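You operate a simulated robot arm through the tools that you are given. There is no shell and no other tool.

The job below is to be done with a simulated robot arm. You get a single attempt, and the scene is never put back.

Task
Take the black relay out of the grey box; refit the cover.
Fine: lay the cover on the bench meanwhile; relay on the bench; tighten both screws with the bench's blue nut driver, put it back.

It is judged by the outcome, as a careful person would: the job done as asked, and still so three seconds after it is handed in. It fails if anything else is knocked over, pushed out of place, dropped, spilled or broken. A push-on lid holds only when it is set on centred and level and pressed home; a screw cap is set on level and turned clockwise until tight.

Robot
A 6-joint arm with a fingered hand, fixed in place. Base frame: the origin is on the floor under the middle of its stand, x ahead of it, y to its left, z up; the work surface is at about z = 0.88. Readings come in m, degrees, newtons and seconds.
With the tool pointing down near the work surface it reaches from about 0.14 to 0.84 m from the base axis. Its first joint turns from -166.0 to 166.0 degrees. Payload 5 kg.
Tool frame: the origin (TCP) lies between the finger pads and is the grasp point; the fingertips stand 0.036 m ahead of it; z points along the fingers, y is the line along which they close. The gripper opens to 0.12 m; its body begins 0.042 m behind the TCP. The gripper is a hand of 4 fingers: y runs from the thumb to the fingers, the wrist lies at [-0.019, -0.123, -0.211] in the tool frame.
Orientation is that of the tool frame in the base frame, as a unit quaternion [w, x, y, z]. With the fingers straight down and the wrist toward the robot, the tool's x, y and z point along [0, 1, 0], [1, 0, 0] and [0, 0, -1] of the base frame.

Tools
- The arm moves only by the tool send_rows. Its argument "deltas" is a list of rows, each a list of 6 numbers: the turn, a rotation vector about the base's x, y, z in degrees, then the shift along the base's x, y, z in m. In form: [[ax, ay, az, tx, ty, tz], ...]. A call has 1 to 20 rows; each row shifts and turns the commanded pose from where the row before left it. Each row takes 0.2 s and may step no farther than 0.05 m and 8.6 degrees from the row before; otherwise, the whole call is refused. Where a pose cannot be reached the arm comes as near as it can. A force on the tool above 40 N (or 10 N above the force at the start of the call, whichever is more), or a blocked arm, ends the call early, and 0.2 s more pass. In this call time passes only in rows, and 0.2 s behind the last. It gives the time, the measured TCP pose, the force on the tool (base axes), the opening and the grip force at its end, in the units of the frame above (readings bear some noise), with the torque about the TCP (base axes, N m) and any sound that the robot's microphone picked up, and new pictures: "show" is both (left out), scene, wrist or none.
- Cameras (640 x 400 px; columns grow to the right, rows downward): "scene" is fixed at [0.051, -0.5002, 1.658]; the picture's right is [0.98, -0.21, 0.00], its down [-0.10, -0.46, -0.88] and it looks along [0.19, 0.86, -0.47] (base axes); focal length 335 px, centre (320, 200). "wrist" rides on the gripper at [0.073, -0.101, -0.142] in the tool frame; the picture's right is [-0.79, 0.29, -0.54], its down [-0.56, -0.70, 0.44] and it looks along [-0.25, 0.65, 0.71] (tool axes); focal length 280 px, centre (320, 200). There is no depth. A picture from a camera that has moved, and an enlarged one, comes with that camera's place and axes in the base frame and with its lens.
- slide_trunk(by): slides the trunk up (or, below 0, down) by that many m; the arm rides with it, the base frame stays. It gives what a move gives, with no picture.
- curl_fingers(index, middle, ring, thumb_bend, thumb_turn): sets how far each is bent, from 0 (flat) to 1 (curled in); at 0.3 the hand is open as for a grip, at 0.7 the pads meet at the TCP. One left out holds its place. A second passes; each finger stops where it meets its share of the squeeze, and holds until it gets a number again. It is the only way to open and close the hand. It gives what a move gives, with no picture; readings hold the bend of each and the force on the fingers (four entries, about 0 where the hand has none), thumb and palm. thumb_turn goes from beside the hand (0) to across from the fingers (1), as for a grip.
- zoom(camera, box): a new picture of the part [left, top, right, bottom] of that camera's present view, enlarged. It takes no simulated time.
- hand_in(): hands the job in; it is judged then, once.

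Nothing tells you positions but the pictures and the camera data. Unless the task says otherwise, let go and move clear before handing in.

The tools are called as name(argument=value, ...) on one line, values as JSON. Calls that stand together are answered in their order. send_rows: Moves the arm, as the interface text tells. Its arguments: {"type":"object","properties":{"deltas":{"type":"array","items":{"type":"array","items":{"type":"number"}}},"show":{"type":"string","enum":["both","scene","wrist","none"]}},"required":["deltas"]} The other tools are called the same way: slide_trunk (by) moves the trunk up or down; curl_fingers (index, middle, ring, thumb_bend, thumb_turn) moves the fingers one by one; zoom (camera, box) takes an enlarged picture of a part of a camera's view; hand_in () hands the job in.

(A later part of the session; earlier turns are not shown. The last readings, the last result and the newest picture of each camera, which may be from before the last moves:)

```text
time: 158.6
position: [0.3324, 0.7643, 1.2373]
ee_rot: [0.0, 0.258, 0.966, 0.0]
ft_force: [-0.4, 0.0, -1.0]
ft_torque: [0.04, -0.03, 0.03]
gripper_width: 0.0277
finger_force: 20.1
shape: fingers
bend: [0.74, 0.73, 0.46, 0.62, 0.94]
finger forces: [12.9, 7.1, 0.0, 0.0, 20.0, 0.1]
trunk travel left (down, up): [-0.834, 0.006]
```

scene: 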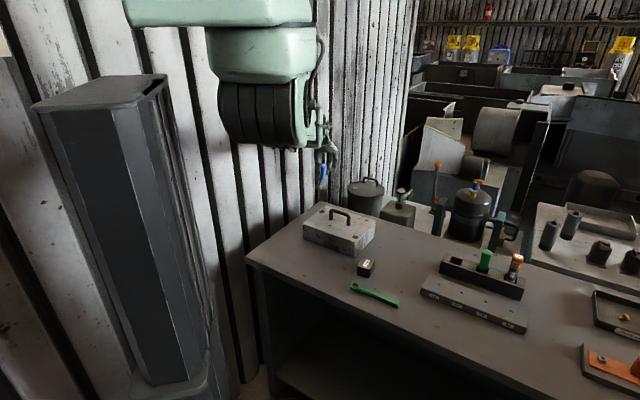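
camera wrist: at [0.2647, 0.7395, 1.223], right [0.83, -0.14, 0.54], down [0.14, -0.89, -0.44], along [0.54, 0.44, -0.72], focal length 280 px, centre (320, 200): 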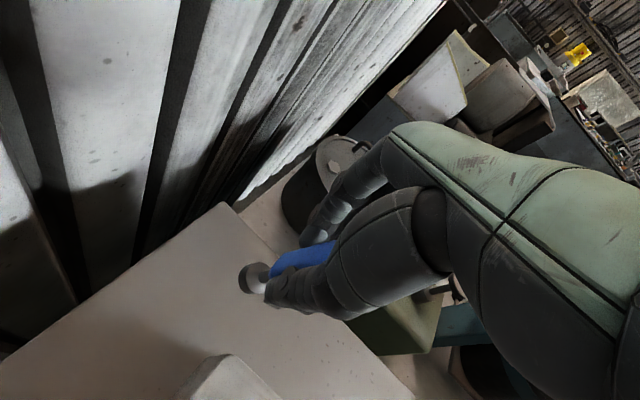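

The elbow has folded back to its normal side and the arm moves freely again. I'll bring the driver back above the box and examine its tilt.

send_rows(deltas=[[0, 0, 0, -0.002, -0.03, -0.025], [0, 0, 0, 0, -0.025, -0.03], [0, 0, 0, 0, -0.015, -0.03]], show="both")

zoom(camera="scene", box=[280, 130, 380, 240])

zoom(camera="wrist", box=[180, 180, 340, 320])

```text
time: 159.4
position: [0.3302, 0.6964, 1.1505]
ee_rot: [-0.001, 0.257, 0.966, -0.001]
ft_force: [0.1, -0.6, -1.3]
ft_torque: [0.0, -0.05, 0.01]
gripper_width: 0.0275
finger_force: 19.7
shape: fingers
bend: [0.74, 0.73, 0.46, 0.62, 0.94]
finger forces: [12.9, 7.0, 0.0, 0.0, 19.9, 0.0]
trunk travel left (down, up): [-0.834, 0.006]
camera wrist: at [0.2176, 0.6457, 1.2939], right [0.83, -0.14, 0.54], down [0.14, -0.89, -0.44], along [0.54, 0.44, -0.72], focal length 280 px, centre (320, 200)
```

scene: 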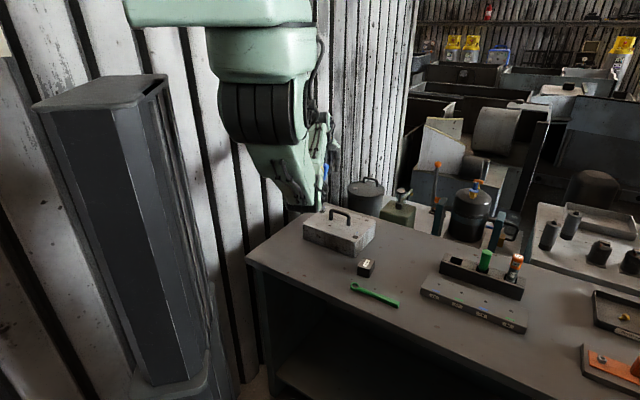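
wrist: 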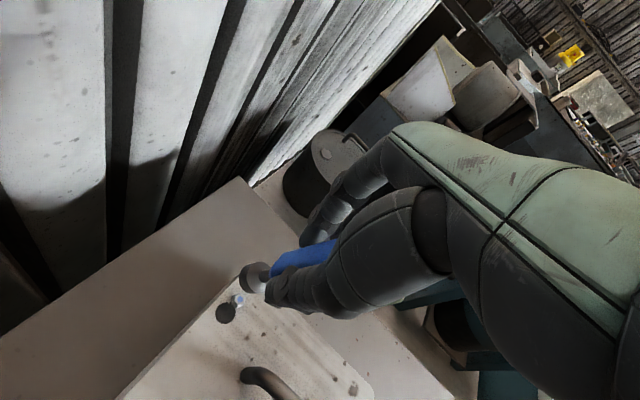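

```text
3.64 times, centred on (330, 185) of scene
camera zoom: at [0.051, -0.5002, 1.658], right [0.98, -0.21, 0.0], down [-0.1, -0.46, -0.88], along [0.19, 0.86, -0.47], focal length 1218 px, centre (284, 254)
```

zoom: 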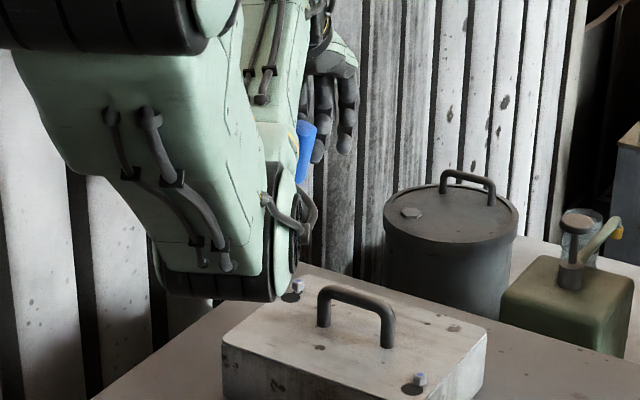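

```text
2.86 times, centred on (260, 250) of wrist
camera zoom: at [0.2176, 0.6457, 1.2939], right [0.83, -0.14, 0.54], down [0.14, -0.89, -0.44], along [0.54, 0.44, -0.72], focal length 801 px, centre (491, 57)
```

zoom: 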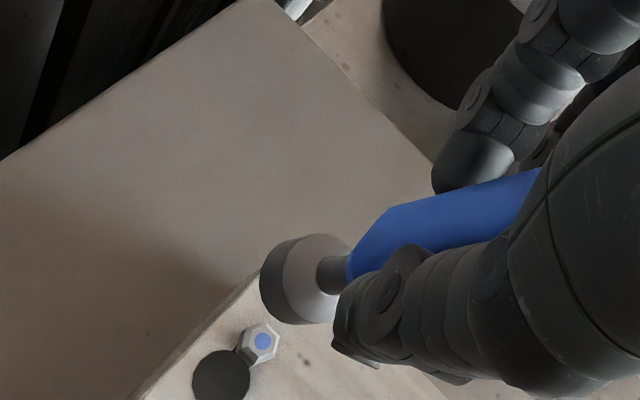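

The driver is still nearly upright (about 5°), but it has shifted about 18 mm sideways toward the index finger. Screw 1 is near maximum reach with the trunk this high, so I'll lower the trunk about 15 cm in steps, raising the arm to compensate.

send_rows(deltas=[[0, 0, 0, 0, 0, 0.03], [0, 0, 0, 0, 0, 0.03]], show="none")

slide_trunk(by=-0.06)

send_rows(deltas=[[0, 0, 0, 0, 0, 0.03], [0, 0, 0, 0, 0, 0.03]], show="none")

slide_trunk(by=-0.06)

send_rows(deltas=[[0, 0, 0, 0, 0, 0.02], [0, 0, 0, 0, 0, 0.01]], show="none")

slide_trunk(by=-0.03)

```text
time: 160.0
position: [0.3298, 0.6972, 1.2106]
ee_rot: [0.0, 0.258, 0.966, -0.002]
ft_force: [0.2, 0.8, -1.0]
ft_torque: [0.0, -0.01, -0.03]
gripper_width: 0.0277
finger_force: 20.4
shape: fingers
bend: [0.74, 0.73, 0.46, 0.62, 0.94]
finger forces: [12.9, 7.0, 0.0, 0.0, 19.9, 0.1]
trunk travel left (down, up): [-0.834, 0.006]
```

```text
time: 161.0
position: [0.33, 0.6961, 1.1512]
ee_rot: [0.0, 0.257, 0.966, -0.001]
ft_force: [-0.9, -0.2, -1.2]
ft_torque: [-0.02, -0.01, -0.03]
gripper_width: 0.0277
finger_force: 19.8
shape: fingers
bend: [0.74, 0.73, 0.46, 0.62, 0.94]
finger forces: [12.9, 7.1, 0.0, 0.1, 19.9, 0.0]
trunk travel left (down, up): [-0.774, 0.066]
```

```text
time: 161.6
position: [0.3288, 0.6973, 1.211]
ee_rot: [-0.001, 0.257, 0.966, -0.001]
ft_force: [0.4, -0.4, -0.4]
ft_torque: [0.01, 0.02, 0.0]
gripper_width: 0.028
finger_force: 19.1
shape: fingers
bend: [0.74, 0.73, 0.46, 0.62, 0.94]
finger forces: [12.9, 7.0, 0.0, 0.0, 19.9, 0.1]
trunk travel left (down, up): [-0.774, 0.066]
```

```text
time: 162.6
position: [0.3297, 0.6975, 1.1509]
ee_rot: [0.0, 0.258, 0.966, 0.0]
ft_force: [-0.9, 0.1, -1.6]
ft_torque: [0.03, 0.0, 0.01]
gripper_width: 0.0279
finger_force: 19.6
shape: fingers
bend: [0.74, 0.73, 0.46, 0.62, 0.94]
finger forces: [12.9, 7.1, 0.0, 0.0, 19.9, 0.0]
trunk travel left (down, up): [-0.714, 0.126]
```

```text
time: 163.2
position: [0.3292, 0.6971, 1.1803]
ee_rot: [0.0, 0.258, 0.966, -0.001]
ft_force: [0.1, -0.3, -1.1]
ft_torque: [0.01, -0.01, 0.03]
gripper_width: 0.0276
finger_force: 19.9
shape: fingers
bend: [0.74, 0.73, 0.46, 0.62, 0.94]
finger forces: [12.9, 7.1, 0.1, 0.0, 19.9, 0.0]
trunk travel left (down, up): [-0.714, 0.126]
```

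```text
time: 164.0
position: [0.3282, 0.6969, 1.1497]
ee_rot: [0.0, 0.258, 0.966, 0.0]
ft_force: [0.5, 0.0, -1.6]
ft_torque: [0.03, -0.01, 0.0]
gripper_width: 0.0279
finger_force: 20.0
shape: fingers
bend: [0.74, 0.73, 0.46, 0.62, 0.94]
finger forces: [12.8, 7.0, 0.0, 0.0, 19.9, 0.0]
trunk travel left (down, up): [-0.684, 0.156]
```

Now I'll position for re-engagement at about 115°, allowing for the driver's new offset in my grip.

send_rows(deltas=[[0, 0, 8, 0.002, 0.0015, 0], [0, 0, 8, 0.002, 0.0015, 0], [0, 0, 8, 0.002, 0.0015, -0.01], [0, 0, 8, 0.002, 0.0015, -0.01], [0, 0, 8, 0.002, 0.0015, -0.01], [0, 0, 8, 0.002, 0.0015, 0], [0, 0, 7, 0.002, 0.001, 0]], show="both")

zoom(camera="wrist", box=[200, 220, 330, 330])

zoom(camera="scene", box=[280, 130, 380, 240])

```text
time: 165.6
position: [0.3439, 0.7081, 1.1195]
ee_rot: [0.0, -0.219, 0.976, -0.001]
ft_force: [-0.4, 0.0, -1.6]
ft_torque: [-0.01, 0.02, -0.04]
gripper_width: 0.0279
finger_force: 20.1
shape: fingers
bend: [0.74, 0.73, 0.46, 0.62, 0.94]
finger forces: [12.8, 7.0, 0.0, 0.0, 19.9, 0.0]
trunk travel left (down, up): [-0.684, 0.156]
camera wrist: at [0.3231, 0.5855, 1.263], right [0.59, 0.6, 0.54], down [0.81, -0.39, -0.44], along [-0.05, 0.7, -0.72], focal length 280 px, centre (320, 200)
```

scene: 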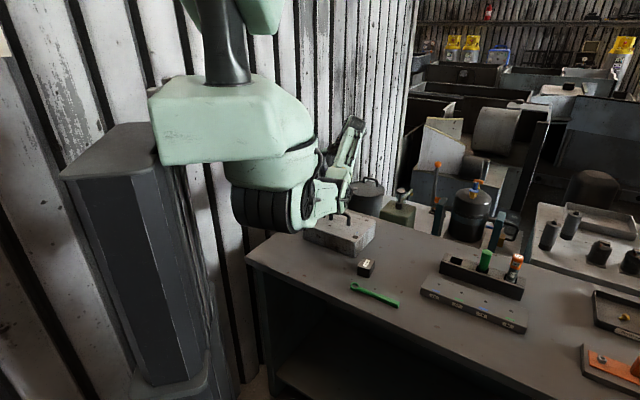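
wrist: 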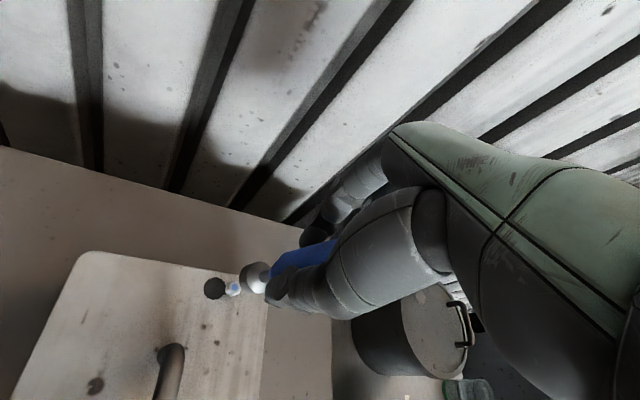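

```text
3.64 times, centred on (265, 275) of wrist
camera zoom: at [0.3231, 0.5855, 1.263], right [0.59, 0.6, 0.54], down [0.81, -0.39, -0.44], along [-0.05, 0.7, -0.72], focal length 1020 px, centre (520, -73)
```

zoom: 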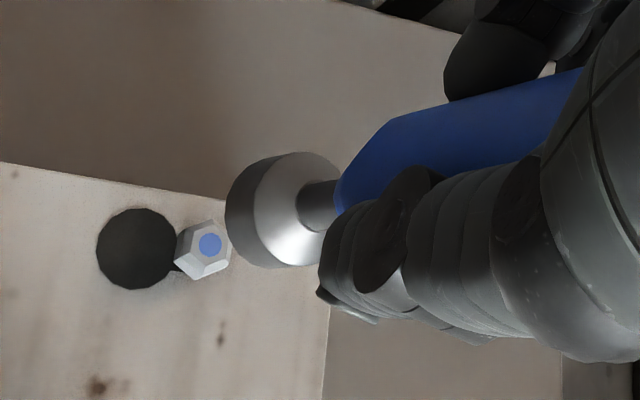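

```text
3.64 times, centred on (330, 185) of scene
camera zoom: at [0.051, -0.5002, 1.658], right [0.98, -0.21, 0.0], down [-0.1, -0.46, -0.88], along [0.19, 0.86, -0.47], focal length 1218 px, centre (284, 254)
```

zoom: 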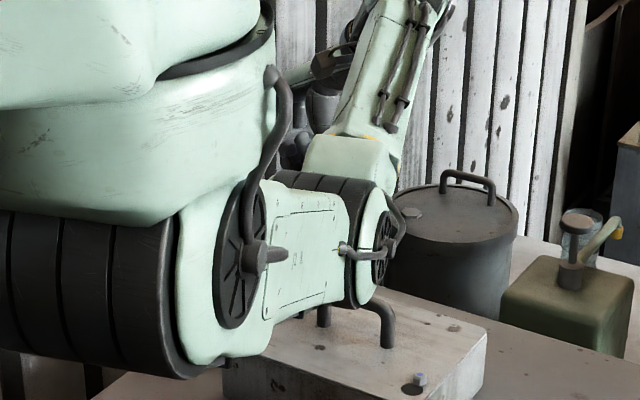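

The socket is within 2–3 mm of screw 1. The elbow is a little low over the box, so I'll raise the trunk 5 cm while lowering the arm, then shift slightly and descend onto the head.

slide_trunk(by=0.05)

send_rows(deltas=[[0, 0, 0, -0.002, 0, -0.03], [0, 0, 0, 0, 0, -0.03], [0, 0, 0, 0, 0, -0.025]], show="none")

zoom(camera="wrist", box=[200, 220, 330, 330])

zoom(camera="scene", box=[280, 130, 380, 240])

```text
time: 166.5
position: [0.3435, 0.7079, 1.1697]
ee_rot: [-0.001, -0.218, 0.976, -0.002]
ft_force: [0.8, -0.1, -1.5]
ft_torque: [0.02, -0.01, 0.04]
gripper_width: 0.0276
finger_force: 20.5
shape: fingers
bend: [0.74, 0.73, 0.46, 0.62, 0.94]
finger forces: [12.9, 7.1, 0.0, 0.0, 19.9, 0.0]
trunk travel left (down, up): [-0.734, 0.106]
```

```text
time: 167.3
position: [0.3435, 0.7084, 1.0855]
ee_rot: [0.0, -0.218, 0.976, -0.002]
ft_force: [0.0, 0.0, -0.3]
ft_torque: [0.03, 0.03, -0.01]
gripper_width: 0.028
finger_force: 20.3
shape: fingers
bend: [0.74, 0.73, 0.46, 0.62, 0.94]
finger forces: [12.8, 7.1, 0.0, 0.0, 19.9, 0.0]
trunk travel left (down, up): [-0.734, 0.106]
```

```text
3.64 times, centred on (265, 275) of wrist
camera zoom: at [0.322, 0.5859, 1.2281], right [0.59, 0.6, 0.54], down [0.8, -0.4, -0.44], along [-0.05, 0.7, -0.72], focal length 1020 px, centre (520, -73)
```

zoom: 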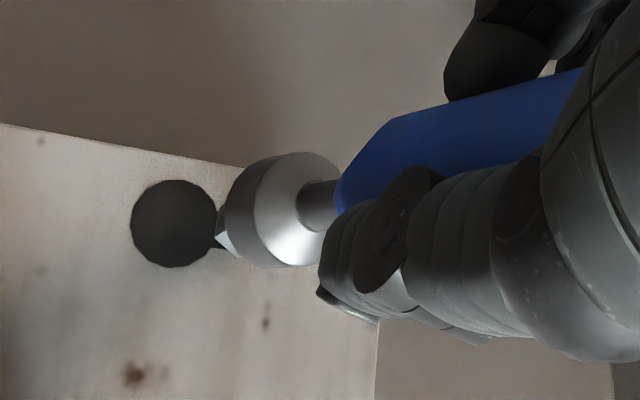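

```text
3.64 times, centred on (330, 185) of scene
camera zoom: at [0.051, -0.5002, 1.658], right [0.98, -0.21, 0.0], down [-0.1, -0.46, -0.88], along [0.19, 0.86, -0.47], focal length 1218 px, centre (284, 254)
```

zoom: 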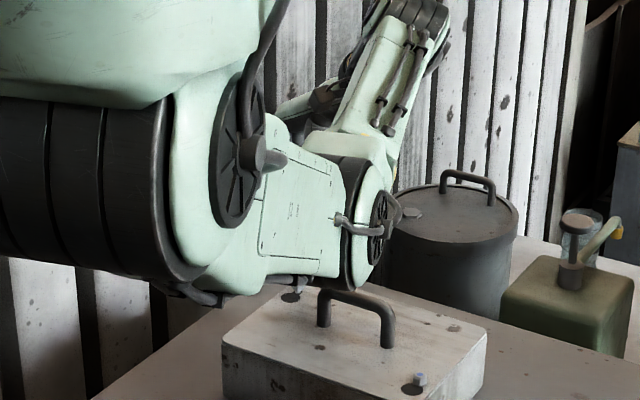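

The socket-to-screw relation matches the earlier successful approach. Lowering onto the head.

send_rows(deltas=[[0, 0, 0, -0.0005, 0, -0.008]], show="none")

send_rows(deltas=[[0, 0, 0, 0, 0, -0.004]], show="none")

send_rows(deltas=[[0, 0, 0, 0, 0, -0.003]], show="none")

send_rows(deltas=[[0, 0, 0, 0, 0, -0.003]], show="none")

```text
time: 167.7
position: [0.3423, 0.7084, 1.0763]
ee_rot: [0.0, -0.219, 0.976, -0.002]
ft_force: [0.1, 0.2, -1.1]
ft_torque: [0.01, 0.01, -0.04]
gripper_width: 0.0278
finger_force: 19.6
shape: fingers
bend: [0.74, 0.73, 0.46, 0.62, 0.94]
finger forces: [12.9, 6.9, 0.1, 0.0, 19.8, 0.1]
trunk travel left (down, up): [-0.734, 0.106]
```

```text
time: 168.1
position: [0.3416, 0.7067, 1.0732]
ee_rot: [0.0, -0.218, 0.976, -0.001]
ft_force: [-0.5, -0.3, 0.0]
ft_torque: [0.0, -0.03, -0.01]
gripper_width: 0.0278
finger_force: 19.9
shape: fingers
bend: [0.74, 0.73, 0.46, 0.62, 0.94]
finger forces: [12.9, 7.0, 0.0, 0.0, 19.9, 0.0]
trunk travel left (down, up): [-0.734, 0.106]
```

```text
time: 168.5
position: [0.3405, 0.7075, 1.0697]
ee_rot: [0.0, -0.218, 0.976, -0.001]
ft_force: [-0.8, -0.3, -0.9]
ft_torque: [-0.01, -0.03, -0.02]
gripper_width: 0.0277
finger_force: 19.9
shape: fingers
bend: [0.74, 0.73, 0.46, 0.62, 0.94]
finger forces: [13.0, 7.0, 0.0, 0.0, 19.9, 0.0]
trunk travel left (down, up): [-0.734, 0.106]
```

```text
time: 168.9
position: [0.3407, 0.7067, 1.0683]
ee_rot: [0.0, -0.218, 0.976, 0.0]
ft_force: [1.1, -0.1, -2.0]
ft_torque: [0.0, -0.01, -0.03]
gripper_width: 0.0277
finger_force: 19.5
shape: fingers
bend: [0.74, 0.73, 0.46, 0.62, 0.94]
finger forces: [12.9, 7.0, 0.0, 0.0, 19.9, 0.1]
trunk travel left (down, up): [-0.734, 0.106]
```

send_rows(deltas=[[0, 0, 0, 0, 0, -0.003]], show="none")

send_rows(deltas=[[0, 0, 0, 0, 0, -0.003]], show="none")

send_rows(deltas=[[0, 0, 0, 0, 0, -0.002]], show="none")

zoom(camera="wrist", box=[200, 220, 330, 330])

```text
time: 169.3
position: [0.3404, 0.7074, 1.0634]
ee_rot: [0.0, -0.218, 0.976, 0.0]
ft_force: [1.7, 1.8, 0.1]
ft_torque: [0.12, -0.05, -0.01]
gripper_width: 0.0279
finger_force: 21.0
shape: fingers
bend: [0.74, 0.73, 0.46, 0.62, 0.94]
finger forces: [13.2, 8.2, 0.0, 0.0, 20.2, 0.0]
trunk travel left (down, up): [-0.734, 0.106]
```

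```text
time: 169.7
position: [0.3401, 0.708, 1.0602]
ee_rot: [0.001, -0.218, 0.976, -0.002]
ft_force: [-0.1, 2.1, -0.7]
ft_torque: [0.17, -0.02, -0.03]
gripper_width: 0.0278
finger_force: 21.1
shape: fingers
bend: [0.74, 0.73, 0.46, 0.62, 0.94]
finger forces: [13.3, 8.1, 0.0, 0.0, 20.3, 0.0]
trunk travel left (down, up): [-0.734, 0.106]
```

```text
time: 170.1
position: [0.3412, 0.708, 1.0595]
ee_rot: [0.0, -0.219, 0.976, -0.001]
ft_force: [0.3, 1.6, -0.3]
ft_torque: [0.19, -0.01, -0.05]
gripper_width: 0.0278
finger_force: 21.5
shape: fingers
bend: [0.74, 0.73, 0.46, 0.62, 0.94]
finger forces: [13.7, 8.3, 0.0, 0.1, 20.3, 0.0]
trunk travel left (down, up): [-0.734, 0.106]
```

```text
3.64 times, centred on (265, 275) of wrist
camera zoom: at [0.3197, 0.5857, 1.2023], right [0.59, 0.6, 0.54], down [0.8, -0.4, -0.44], along [-0.05, 0.7, -0.72], focal length 1020 px, centre (520, -73)
```

zoom: 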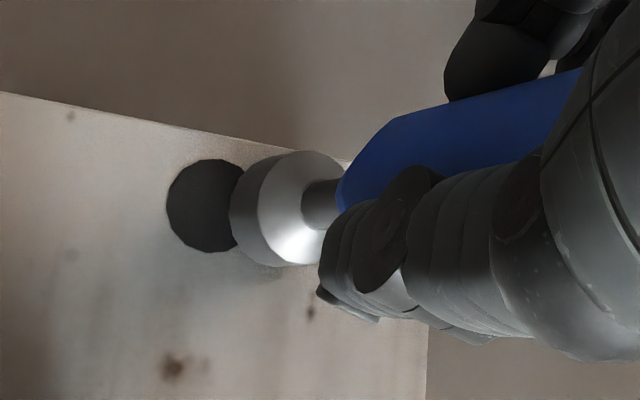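

It's engaging, with a light +y side force of about 2 N. I'll shift 1 mm in +y and continue down.

send_rows(deltas=[[0, 0, 0, 0, 0.001, -0.002]], show="none")

send_rows(deltas=[[0, 0, 0, 0, 0, -0.002]], show="none")

send_rows(deltas=[[0, 0, 0, 0, 0, -0.002]], show="none")

```text
time: 170.5
position: [0.3399, 0.7084, 1.0594]
ee_rot: [0.001, -0.219, 0.976, 0.0]
ft_force: [1.0, 0.4, 5.5]
ft_torque: [0.01, 0.01, -0.02]
gripper_width: 0.0275
finger_force: 21.2
shape: fingers
bend: [0.74, 0.73, 0.46, 0.62, 0.94]
finger forces: [13.6, 8.1, 0.0, 0.0, 20.8, 0.1]
trunk travel left (down, up): [-0.734, 0.106]
```

```text
time: 170.9
position: [0.3409, 0.7068, 1.0583]
ee_rot: [0.002, -0.219, 0.976, 0.001]
ft_force: [1.4, 0.9, 11.8]
ft_torque: [-0.05, 0.02, 0.01]
gripper_width: 0.0277
finger_force: 23.2
shape: fingers
bend: [0.74, 0.73, 0.46, 0.62, 0.94]
finger forces: [14.5, 8.9, 0.0, 0.1, 22.3, 0.0]
trunk travel left (down, up): [-0.734, 0.106]
```

```text
time: 171.3
position: [0.34, 0.7067, 1.0575]
ee_rot: [0.003, -0.218, 0.976, 0.002]
ft_force: [2.9, 1.2, 22.8]
ft_torque: [0.01, -0.04, -0.02]
gripper_width: 0.0276
finger_force: 25.6
shape: fingers
bend: [0.74, 0.73, 0.46, 0.61, 0.94]
finger forces: [16.1, 11.0, 0.0, 0.0, 24.7, 0.0]
trunk travel left (down, up): [-0.734, 0.106]
```

Seated. I'll ease the pressure a little and make the clockwise stroke along an arc about the screw axis, using the measured 14 mm offset.

send_rows(deltas=[[0, 0, -8.5, 0.00115, -0.00174, 0.001], [0, 0, -8.5, 0.00087, -0.00188, 0], [0, 0, -8.5, 0.00059, -0.002, 0], [0, 0, -8.5, 0.00029, -0.00206, 0]], show="none")

send_rows(deltas=[[0, 0, -8.5, -3e-05, -0.00208, 0], [0, 0, -8.5, -0.00032, -0.00205, 0], [0, 0, -8.5, -0.00063, -0.00198, 0], [0, 0, -8.5, -0.00092, -0.00187, 0]], show="none")

zoom(camera="wrist", box=[180, 180, 360, 340])

```text
time: 172.3
position: [0.3448, 0.6982, 1.0574]
ee_rot: [0.001, 0.079, 0.997, 0.0]
ft_force: [3.1, -0.4, 19.6]
ft_torque: [-0.07, -0.04, -0.06]
gripper_width: 0.0275
finger_force: 25.5
shape: fingers
bend: [0.74, 0.73, 0.46, 0.61, 0.94]
finger forces: [16.6, 9.6, 0.0, 0.1, 24.6, 0.0]
trunk travel left (down, up): [-0.734, 0.106]
```

```text
time: 173.3
position: [0.3413, 0.6911, 1.0553]
ee_rot: [-0.001, 0.365, 0.931, -0.001]
ft_force: [0.0, -2.6, 19.4]
ft_torque: [-0.17, 0.11, 0.03]
gripper_width: 0.0275
finger_force: 24.9
shape: fingers
bend: [0.74, 0.73, 0.46, 0.61, 0.94]
finger forces: [15.5, 9.1, 0.2, 0.0, 24.8, 0.0]
trunk travel left (down, up): [-0.734, 0.106]
```

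```text
2.50 times, centred on (270, 260) of wrist
camera zoom: at [0.2207, 0.6657, 1.1993], right [0.77, -0.33, 0.54], down [-0.07, -0.89, -0.44], along [0.63, 0.31, -0.71], focal length 701 px, centre (445, 50)
```

zoom: 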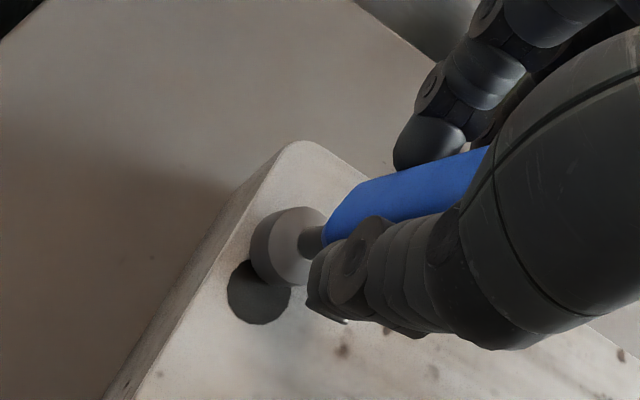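

The driver stays on the screw, which is going down (z fell about 2 mm). Continuing the stroke to near 0°.

send_rows(deltas=[[0, 0, -8.5, -0.00118, -0.00171, 0], [0, 0, -8.5, -0.00142, -0.00152, 0], [0, 0, -8.5, -0.00163, -0.00129, 0], [0, 0, -8.5, -0.0018, -0.00103, 0], [0, 0, -8.5, -0.00193, -0.00076, 0]], show="wrist")

zoom(camera="scene", box=[290, 150, 370, 230])

```text
time: 174.5
position: [0.3327, 0.6842, 1.0563]
ee_rot: [-0.001, 0.679, 0.734, 0.001]
ft_force: [-0.7, -3.8, 17.2]
ft_torque: [-0.11, 0.22, 0.02]
gripper_width: 0.0277
finger_force: 23.6
shape: fingers
bend: [0.74, 0.73, 0.46, 0.61, 0.94]
finger forces: [14.7, 9.4, 0.0, 0.0, 24.3, 0.0]
trunk travel left (down, up): [-0.734, 0.106]
camera wrist: at [0.2283, 0.7483, 1.1991], right [0.35, -0.77, 0.54], down [-0.65, -0.61, -0.44], along [0.67, -0.2, -0.72], focal length 280 px, centre (320, 200)
```

wrist: 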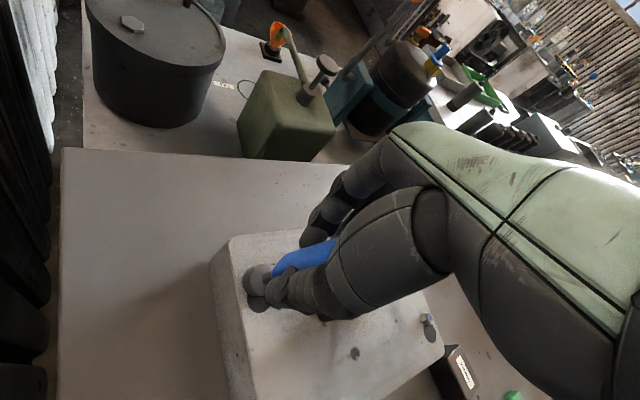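

```text
5.00 times, centred on (330, 190) of scene
camera zoom: at [0.051, -0.5002, 1.658], right [0.98, -0.21, 0.0], down [-0.1, -0.46, -0.88], along [0.19, 0.86, -0.47], focal length 1675 px, centre (270, 250)
```

zoom: 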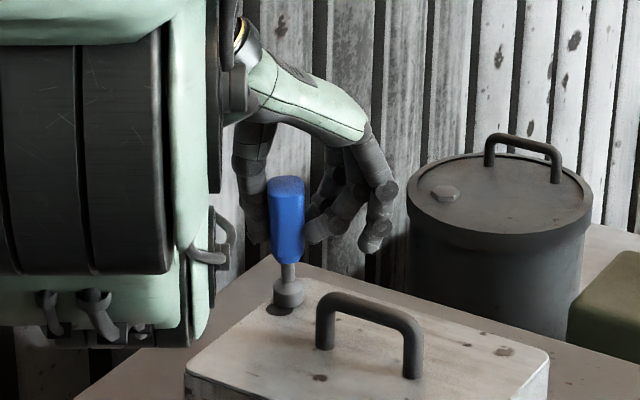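

send_rows(deltas=[[0, 0, -8.3, -0.002, -0.0005, 0], [0, 0, -8.3, -0.002, -0.0001, 0]], show="none")

send_rows(deltas=[[0, 0, 0, 0, 0, 0.006], [0, 0, 0, 0, 0, 0.01], [0, 0, 0, 0, 0, 0.012]], show="none")

zoom(camera="scene", box=[305, 185, 345, 225])

zoom(camera="wrist", box=[180, 210, 340, 340])

```text
time: 175.1
position: [0.3301, 0.6836, 1.0557]
ee_rot: [-0.002, 0.777, 0.629, 0.0]
ft_force: [-1.2, -3.0, 13.6]
ft_torque: [-0.12, 0.1, 0.02]
gripper_width: 0.0276
finger_force: 24.3
shape: fingers
bend: [0.74, 0.73, 0.46, 0.61, 0.94]
finger forces: [14.3, 10.6, 0.0, 0.0, 24.1, 0.1]
trunk travel left (down, up): [-0.734, 0.106]
```

```text
time: 175.9
position: [0.3295, 0.6858, 1.0807]
ee_rot: [0.0, 0.776, 0.63, -0.001]
ft_force: [0.0, -0.5, -0.9]
ft_torque: [0.05, 0.02, 0.0]
gripper_width: 0.0279
finger_force: 21.0
shape: fingers
bend: [0.74, 0.73, 0.46, 0.61, 0.94]
finger forces: [13.3, 7.6, 0.1, 0.0, 20.9, 0.1]
trunk travel left (down, up): [-0.734, 0.106]
```

```text
10.00 times, centred on (325, 205) of scene
camera zoom: at [0.051, -0.5002, 1.658], right [0.98, -0.21, 0.0], down [-0.1, -0.46, -0.88], along [0.19, 0.86, -0.47], focal length 3350 px, centre (270, 150)
```

zoom: 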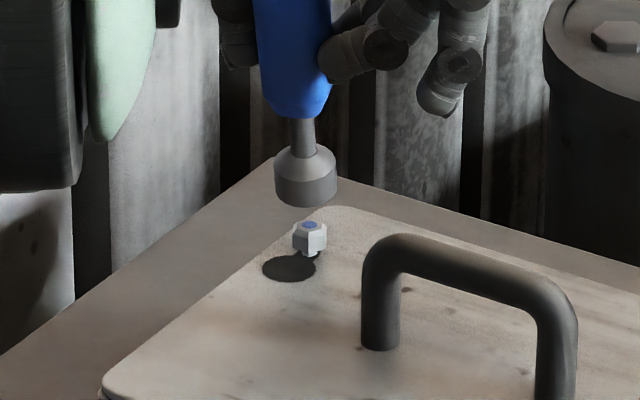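

```text
3.08 times, centred on (260, 275) of wrist
camera zoom: at [0.2471, 0.7782, 1.2251], right [0.12, -0.83, 0.54], down [-0.8, -0.4, -0.44], along [0.59, -0.38, -0.72], focal length 863 px, centre (505, -31)
```

zoom: 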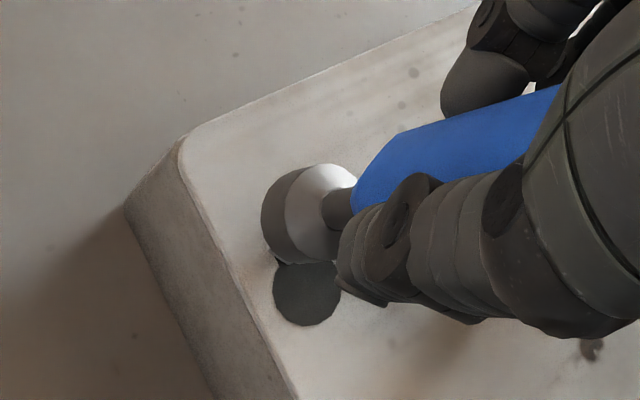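

Screw 1 is now roughly 4 mm further in than at the start, with about 3 mm to go, or about two more strokes. I'll turn back 120° and re-engage, with my offset estimate slightly refined from the side forces.

send_rows(deltas=[[0, 0, 8.5, 0.001, 0.0015, 0.003], [0, 0, 8.5, 0.001, 0.0015, 0.002], [0, 0, 8.5, 0.001, 0.0015, 0], [0, 0, 8.5, 0.001, 0.0015, 0], [0, 0, 8.5, 0.001, 0.0015, 0], [0, 0, 8.5, 0.001, 0.0015, 0], [0, 0, 8.5, 0.001, 0.0015, 0], [0, 0, 8.5, 0.001, 0.0015, 0], [0, 0, 8.5, 0.001, 0.0014, 0], [0, 0, 8.5, 0.001, 0.0014, 0], [0, 0, 8.5, 0.001, 0.0014, 0], [0, 0, 8.5, 0.001, 0.0014, 0], [0, 0, 8.5, 0.0006, 0.0014, 0], [0, 0, 8.5, 0.0006, 0.0014, 0], [0, 0, 1, 0, 0, 0]], show="none")

zoom(camera="wrist", box=[200, 220, 330, 330])

```text
time: 179.1
position: [0.3436, 0.7058, 1.0872]
ee_rot: [0.0, -0.159, 0.987, -0.001]
ft_force: [0.4, 1.1, -1.1]
ft_torque: [0.01, -0.02, 0.01]
gripper_width: 0.0281
finger_force: 21.1
shape: fingers
bend: [0.74, 0.73, 0.46, 0.61, 0.94]
finger forces: [13.3, 7.5, 0.0, 0.0, 20.8, 0.1]
trunk travel left (down, up): [-0.734, 0.106]
```

```text
3.64 times, centred on (265, 275) of wrist
camera zoom: at [0.307, 0.5877, 1.2301], right [0.66, 0.52, 0.54], down [0.75, -0.49, -0.44], along [0.04, 0.7, -0.72], focal length 1020 px, centre (520, -73)
```

zoom: 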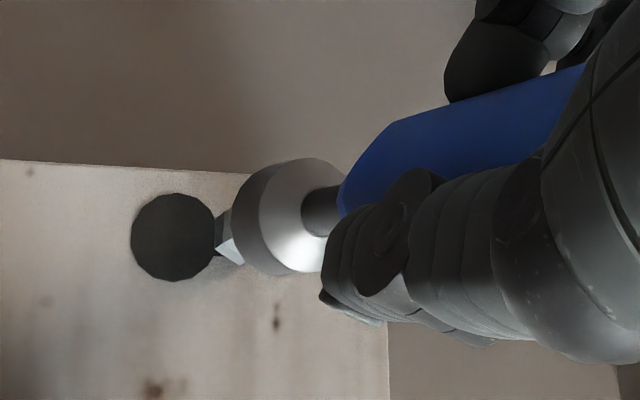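

send_rows(deltas=[[0, 0, 0, -0.0005, 0.0003, -0.01], [0, 0, 0, 0, 0, -0.009]], show="none")

send_rows(deltas=[[0, 0, 0, 0, 0, -0.004]], show="none")

send_rows(deltas=[[0, 0, 0, 0, 0, -0.003]], show="none")

send_rows(deltas=[[0, 0, 0, 0, 0, -0.003]], show="none")

send_rows(deltas=[[0, 0, 0, 0, 0, -0.002]], show="none")

```text
time: 179.7
position: [0.3421, 0.7067, 1.068]
ee_rot: [0.0, -0.157, 0.988, -0.001]
ft_force: [0.2, -0.5, -0.3]
ft_torque: [-0.04, 0.0, -0.02]
gripper_width: 0.0278
finger_force: 20.9
shape: fingers
bend: [0.74, 0.73, 0.46, 0.61, 0.94]
finger forces: [13.3, 7.5, 0.0, 0.0, 20.7, 0.1]
trunk travel left (down, up): [-0.734, 0.106]
```

```text
time: 180.1
position: [0.3415, 0.707, 1.0648]
ee_rot: [0.0, -0.158, 0.987, -0.001]
ft_force: [0.1, 0.9, -0.8]
ft_torque: [0.0, 0.0, -0.04]
gripper_width: 0.028
finger_force: 20.3
shape: fingers
bend: [0.74, 0.73, 0.46, 0.61, 0.94]
finger forces: [13.3, 7.5, 0.0, 0.1, 20.8, 0.1]
trunk travel left (down, up): [-0.734, 0.106]
```

```text
time: 180.5
position: [0.3439, 0.7063, 1.062]
ee_rot: [0.0, -0.157, 0.988, -0.001]
ft_force: [0.3, 0.9, -1.0]
ft_torque: [0.03, 0.01, 0.02]
gripper_width: 0.0277
finger_force: 21.2
shape: fingers
bend: [0.74, 0.73, 0.46, 0.61, 0.94]
finger forces: [13.8, 7.4, 0.0, 0.1, 20.7, 0.0]
trunk travel left (down, up): [-0.734, 0.106]
```

```text
time: 180.9
position: [0.3428, 0.7065, 1.0575]
ee_rot: [-0.001, -0.157, 0.988, -0.002]
ft_force: [-0.7, 1.3, -0.5]
ft_torque: [0.08, 0.05, -0.04]
gripper_width: 0.0276
finger_force: 20.6
shape: fingers
bend: [0.74, 0.73, 0.46, 0.62, 0.94]
finger forces: [14.2, 7.3, 0.1, 0.1, 20.6, 0.0]
trunk travel left (down, up): [-0.734, 0.106]
```

```text
time: 181.3
position: [0.343, 0.7063, 1.056]
ee_rot: [0.0, -0.158, 0.987, -0.001]
ft_force: [-1.1, 1.6, 0.4]
ft_torque: [0.13, 0.08, -0.07]
gripper_width: 0.0277
finger_force: 21.6
shape: fingers
bend: [0.74, 0.73, 0.46, 0.62, 0.94]
finger forces: [14.6, 7.3, 0.0, 0.1, 20.7, 0.0]
trunk travel left (down, up): [-0.734, 0.106]
```

send_rows(deltas=[[0, 0, 0, 0, 0, -0.002]], show="none")

send_rows(deltas=[[0, 0, 0, 0, 0, -0.002]], show="none")

send_rows(deltas=[[0, 0, 0, 0, 0, -0.002]], show="none")

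```text
time: 181.7
position: [0.3434, 0.7064, 1.0568]
ee_rot: [0.0, -0.157, 0.988, 0.0]
ft_force: [0.1, 1.6, 7.2]
ft_torque: [0.07, 0.1, -0.02]
gripper_width: 0.0277
finger_force: 22.4
shape: fingers
bend: [0.74, 0.73, 0.46, 0.62, 0.94]
finger forces: [14.9, 7.8, 0.0, 0.0, 21.4, 0.0]
trunk travel left (down, up): [-0.734, 0.106]
```

```text
time: 182.1
position: [0.3435, 0.7047, 1.055]
ee_rot: [0.001, -0.157, 0.988, 0.001]
ft_force: [0.4, 1.6, 16.0]
ft_torque: [0.04, 0.09, 0.0]
gripper_width: 0.0275
finger_force: 24.3
shape: fingers
bend: [0.74, 0.73, 0.46, 0.62, 0.94]
finger forces: [16.2, 9.1, 0.0, 0.0, 23.3, 0.1]
trunk travel left (down, up): [-0.734, 0.106]
```

```text
time: 182.5
position: [0.3427, 0.7048, 1.055]
ee_rot: [0.001, -0.157, 0.988, 0.002]
ft_force: [1.1, 1.8, 24.2]
ft_torque: [0.03, 0.08, 0.0]
gripper_width: 0.0274
finger_force: 27.4
shape: fingers
bend: [0.74, 0.73, 0.46, 0.62, 0.94]
finger forces: [17.9, 10.6, 0.1, 0.1, 25.3, 0.1]
trunk travel left (down, up): [-0.734, 0.106]
```

Seated. Clockwise stroke along the refined arc.

send_rows(deltas=[[0, 0, -8.5, 0.00098, -0.00216, 0.0015], [0, 0, -8.5, 0.00066, -0.00224, 0], [0, 0, -8.5, 0.00032, -0.00232, 0], [0, 0, -8.5, -3e-05, -0.00234, 0], [0, 0, -8.5, -0.00038, -0.00231, 0], [0, 0, -8.5, -0.00071, -0.00223, 0], [0, 0, -8.5, -0.00103, -0.0021, 0]], show="none")

send_rows(deltas=[[0, 0, -8.5, -0.00133, -0.00192, 0], [0, 0, -8.5, -0.0016, -0.00171, 0], [0, 0, -8.5, -0.00184, -0.00145, 0], [0, 0, -8.5, -0.00203, -0.00116, 0], [0, 0, -8.5, -0.00218, -0.00085, 0], [0, 0, -8.5, -0.00228, -0.00052, 0], [0, 0, -8.5, -0.00235, -0.00018, 0]], show="none")

```text
time: 184.1
position: [0.3416, 0.6886, 1.0549]
ee_rot: [-0.001, 0.355, 0.935, 0.001]
ft_force: [1.7, -0.6, 22.0]
ft_torque: [0.04, 0.04, 0.04]
gripper_width: 0.0273
finger_force: 26.1
shape: fingers
bend: [0.74, 0.73, 0.46, 0.62, 0.94]
finger forces: [17.2, 10.0, 0.1, 0.1, 25.1, 0.0]
trunk travel left (down, up): [-0.734, 0.106]
```

```text
time: 185.7
position: [0.3279, 0.6807, 1.0546]
ee_rot: [-0.001, 0.772, 0.635, 0.001]
ft_force: [0.9, -1.9, 21.0]
ft_torque: [-0.01, 0.0, 0.01]
gripper_width: 0.0279
finger_force: 26.0
shape: fingers
bend: [0.74, 0.73, 0.46, 0.62, 0.94]
finger forces: [16.9, 10.6, 0.0, 0.1, 24.9, 0.1]
trunk travel left (down, up): [-0.734, 0.106]
```

send_rows(deltas=[[0, 0, 0, 0, 0, 0.008], [0, 0, 0, 0, 0, 0.01], [0, 0, 0, 0, 0, 0.012]], show="none")

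zoom(camera="scene", box=[305, 185, 345, 225])

zoom(camera="scene", box=[315, 200, 335, 215])

```text
time: 186.5
position: [0.3282, 0.6826, 1.0809]
ee_rot: [-0.001, 0.771, 0.637, -0.001]
ft_force: [-0.1, -0.7, -1.2]
ft_torque: [0.01, -0.01, -0.02]
gripper_width: 0.0278
finger_force: 20.3
shape: fingers
bend: [0.74, 0.73, 0.46, 0.61, 0.94]
finger forces: [13.3, 7.5, 0.1, 0.0, 21.0, 0.1]
trunk travel left (down, up): [-0.734, 0.106]
```

```text
10.00 times, centred on (325, 205) of scene
camera zoom: at [0.051, -0.5002, 1.658], right [0.98, -0.21, 0.0], down [-0.1, -0.46, -0.88], along [0.19, 0.86, -0.47], focal length 3350 px, centre (270, 150)
```

zoom: 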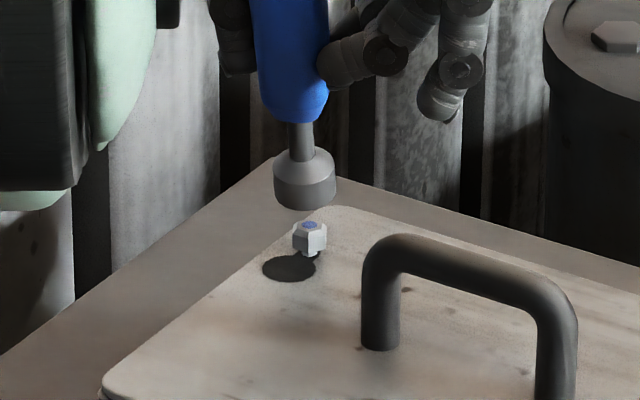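

```text
16.00 times, centred on (325, 208) of scene
camera zoom: at [0.051, -0.5002, 1.658], right [0.98, -0.21, 0.0], down [-0.1, -0.46, -0.88], along [0.19, 0.86, -0.47], focal length 5360 px, centre (240, 80)
```

zoom: 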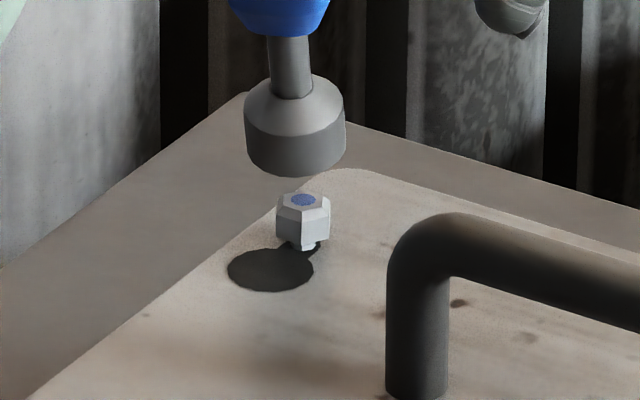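

The head height didn't change in that stroke, so it didn't drive the screw. The driver leans about 7° in my hand, which is probably why. I'll tilt the hand 7° to make the driver truly vertical and shift so the socket stays over the screw.

send_rows(deltas=[[0, 0, 0, 0, 0, 0.01], [0.7, 3.43, 0, 0.006, -0.001, 0], [0.7, 3.43, 0, 0.006, -0.001, 0]], show="wrist")

zoom(camera="scene", box=[305, 175, 345, 225])

zoom(camera="wrist", box=[180, 210, 340, 340])

```text
time: 187.3
position: [0.341, 0.6819, 1.0897]
ee_rot: [-0.048, 0.769, 0.636, -0.039]
ft_force: [0.0, 0.2, -1.8]
ft_torque: [0.03, -0.01, -0.03]
gripper_width: 0.028
finger_force: 20.6
shape: fingers
bend: [0.74, 0.73, 0.46, 0.61, 0.94]
finger forces: [13.5, 7.7, 0.0, 0.0, 20.8, 0.0]
trunk travel left (down, up): [-0.734, 0.106]
camera wrist: at [0.2757, 0.7688, 1.2444], right [0.2, -0.84, 0.5], down [-0.84, -0.41, -0.35], along [0.5, -0.35, -0.79], focal length 280 px, centre (320, 200)
```

wrist: 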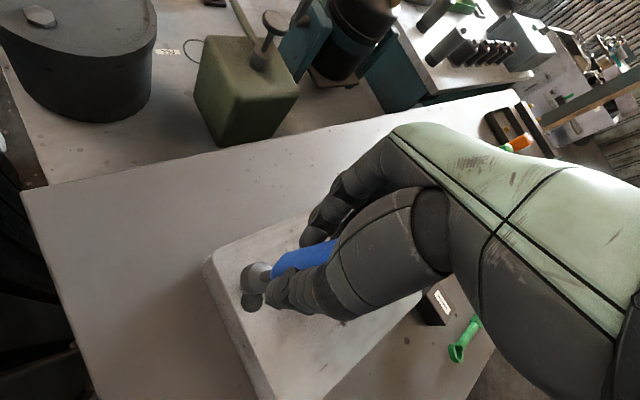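

```text
8.00 times, centred on (325, 200) of scene
camera zoom: at [0.051, -0.5002, 1.658], right [0.98, -0.21, 0.0], down [-0.1, -0.46, -0.88], along [0.19, 0.86, -0.47], focal length 2680 px, centre (280, 200)
```

zoom: 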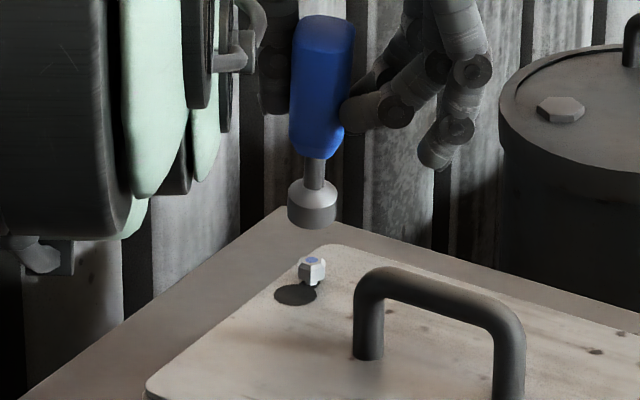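

```text
3.08 times, centred on (260, 275) of wrist
camera zoom: at [0.2757, 0.7688, 1.2444], right [0.2, -0.84, 0.5], down [-0.84, -0.41, -0.35], along [0.5, -0.35, -0.79], focal length 863 px, centre (505, -31)
```

zoom: 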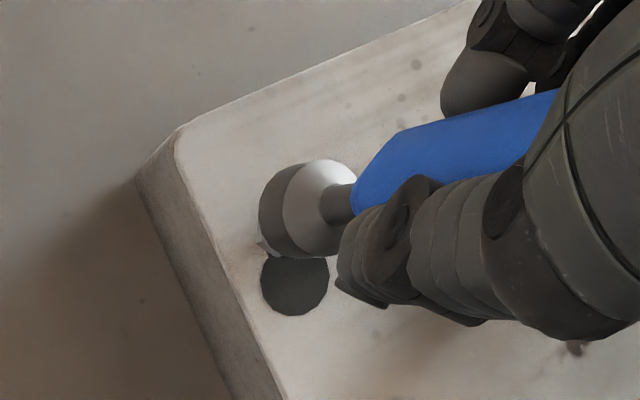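

Slightly over-corrected (now about 3° the other way). I'll fine-tune the hand tilt, including a small correction in the other direction.

send_rows(deltas=[[-3.46, -1.95, 0, -0.003, 0.004, 0]], show="wrist")

zoom(camera="scene", box=[305, 175, 345, 225])

zoom(camera="wrist", box=[180, 210, 340, 340])

```text
time: 187.7
position: [0.3372, 0.6877, 1.0896]
ee_rot: [-0.015, 0.771, 0.635, -0.045]
ft_force: [-0.3, -0.1, -0.9]
ft_torque: [-0.01, -0.01, -0.05]
gripper_width: 0.0279
finger_force: 21.4
shape: fingers
bend: [0.74, 0.73, 0.46, 0.61, 0.94]
finger forces: [13.3, 7.6, 0.1, 0.1, 21.0, 0.0]
trunk travel left (down, up): [-0.734, 0.106]
camera wrist: at [0.2665, 0.7828, 1.2363], right [0.18, -0.81, 0.56], down [-0.83, -0.43, -0.36], along [0.53, -0.4, -0.75], focal length 280 px, centre (320, 200)
```

wrist: 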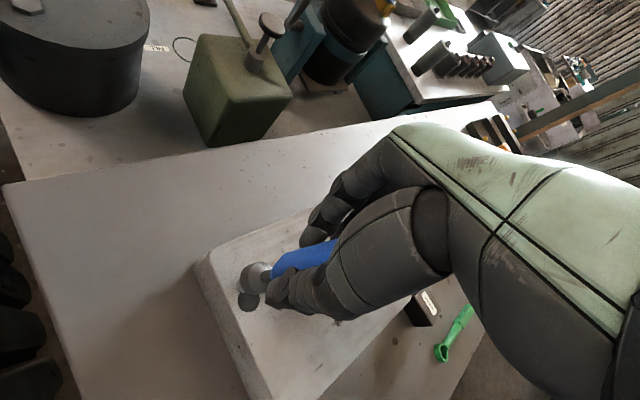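

```text
8.00 times, centred on (325, 200) of scene
camera zoom: at [0.051, -0.5002, 1.658], right [0.98, -0.21, 0.0], down [-0.1, -0.46, -0.88], along [0.19, 0.86, -0.47], focal length 2680 px, centre (280, 200)
```

zoom: 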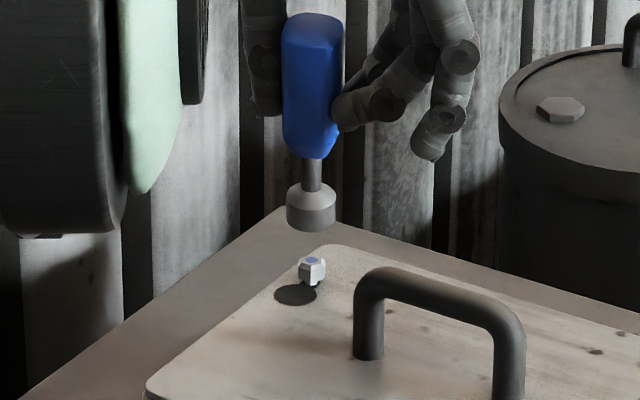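

```text
3.08 times, centred on (260, 275) of wrist
camera zoom: at [0.2665, 0.7828, 1.2363], right [0.18, -0.81, 0.56], down [-0.83, -0.43, -0.36], along [0.53, -0.4, -0.75], focal length 863 px, centre (505, -31)
```

zoom: 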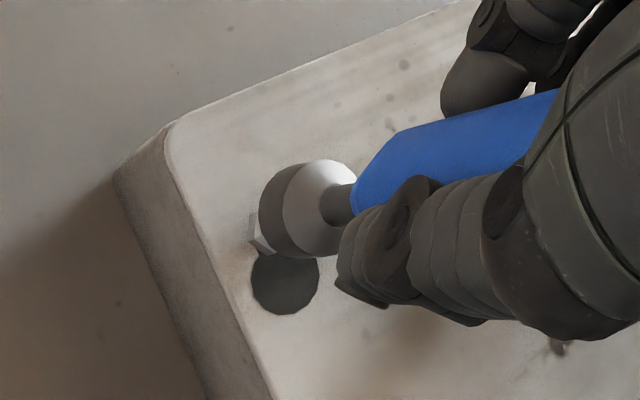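

The driver is now vertical in the scene view and right above the screw head. I'll turn back 120° and re-engage.

send_rows(deltas=[[0, 0, 8.5, 0.0006, 0.0012, 0], [0, 0, 8.5, 0.0006, 0.0013, 0], [0, 0, 8.5, 0.0005, 0.0015, 0], [0, 0, 8.5, 0.0004, 0.0017, 0], [0, 0, 8.5, 0.0003, 0.0018, 0], [0, 0, 8.5, 0.0001, 0.0019, 0], [0, 0, 8.5, 0, 0.002, 0], [0, 0, 8.5, -0.0002, 0.002, 0], [0, 0, 8.5, -0.0004, 0.002, 0], [0, 0, 8.5, -0.0006, 0.002, 0], [0, 0, 8.5, -0.0007, 0.002, 0], [0, 0, 8.5, -0.0008, 0.002, 0], [0, 0, 8.5, -0.0009, 0.002, 0], [0, 0, 8.5, -0.0009, 0.0016, 0], [0, 0, 1, 0, 0, 0]], show="wrist")

zoom(camera="wrist", box=[190, 210, 340, 340])

zoom(camera="scene", box=[280, 130, 380, 240])

```text
time: 190.9
position: [0.3351, 0.7094, 1.0919]
ee_rot: [0.031, -0.165, 0.985, -0.034]
ft_force: [0.1, -0.8, -0.7]
ft_torque: [0.0, -0.03, -0.02]
gripper_width: 0.028
finger_force: 21.2
shape: fingers
bend: [0.74, 0.73, 0.46, 0.61, 0.94]
finger forces: [13.3, 7.6, 0.0, 0.0, 21.0, 0.0]
trunk travel left (down, up): [-0.734, 0.106]
camera wrist: at [0.2905, 0.5991, 1.2381], right [0.61, 0.56, 0.56], down [0.79, -0.5, -0.36], along [0.08, 0.66, -0.75], focal length 280 px, centre (320, 200)
```

wrist: 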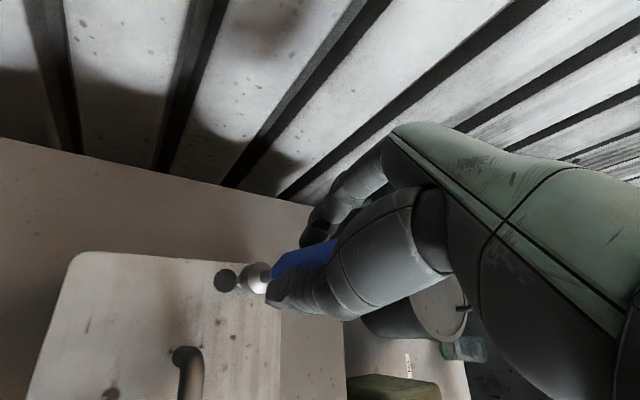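

```text
3.08 times, centred on (265, 275) of wrist
camera zoom: at [0.2905, 0.5991, 1.2381], right [0.61, 0.56, 0.56], down [0.79, -0.5, -0.36], along [0.08, 0.66, -0.75], focal length 863 px, centre (489, -31)
```

zoom: 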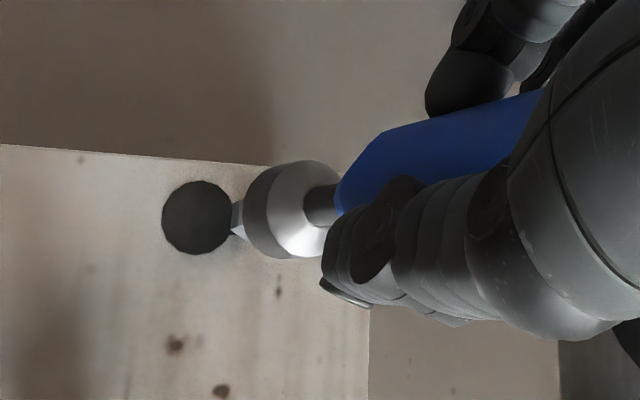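

```text
3.64 times, centred on (330, 185) of scene
camera zoom: at [0.051, -0.5002, 1.658], right [0.98, -0.21, 0.0], down [-0.1, -0.46, -0.88], along [0.19, 0.86, -0.47], focal length 1218 px, centre (284, 254)
```

zoom: 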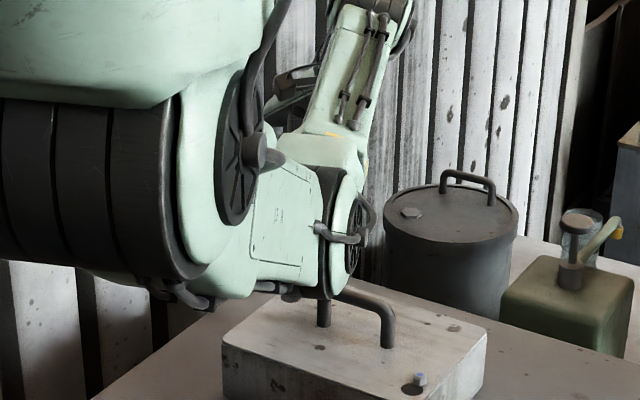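

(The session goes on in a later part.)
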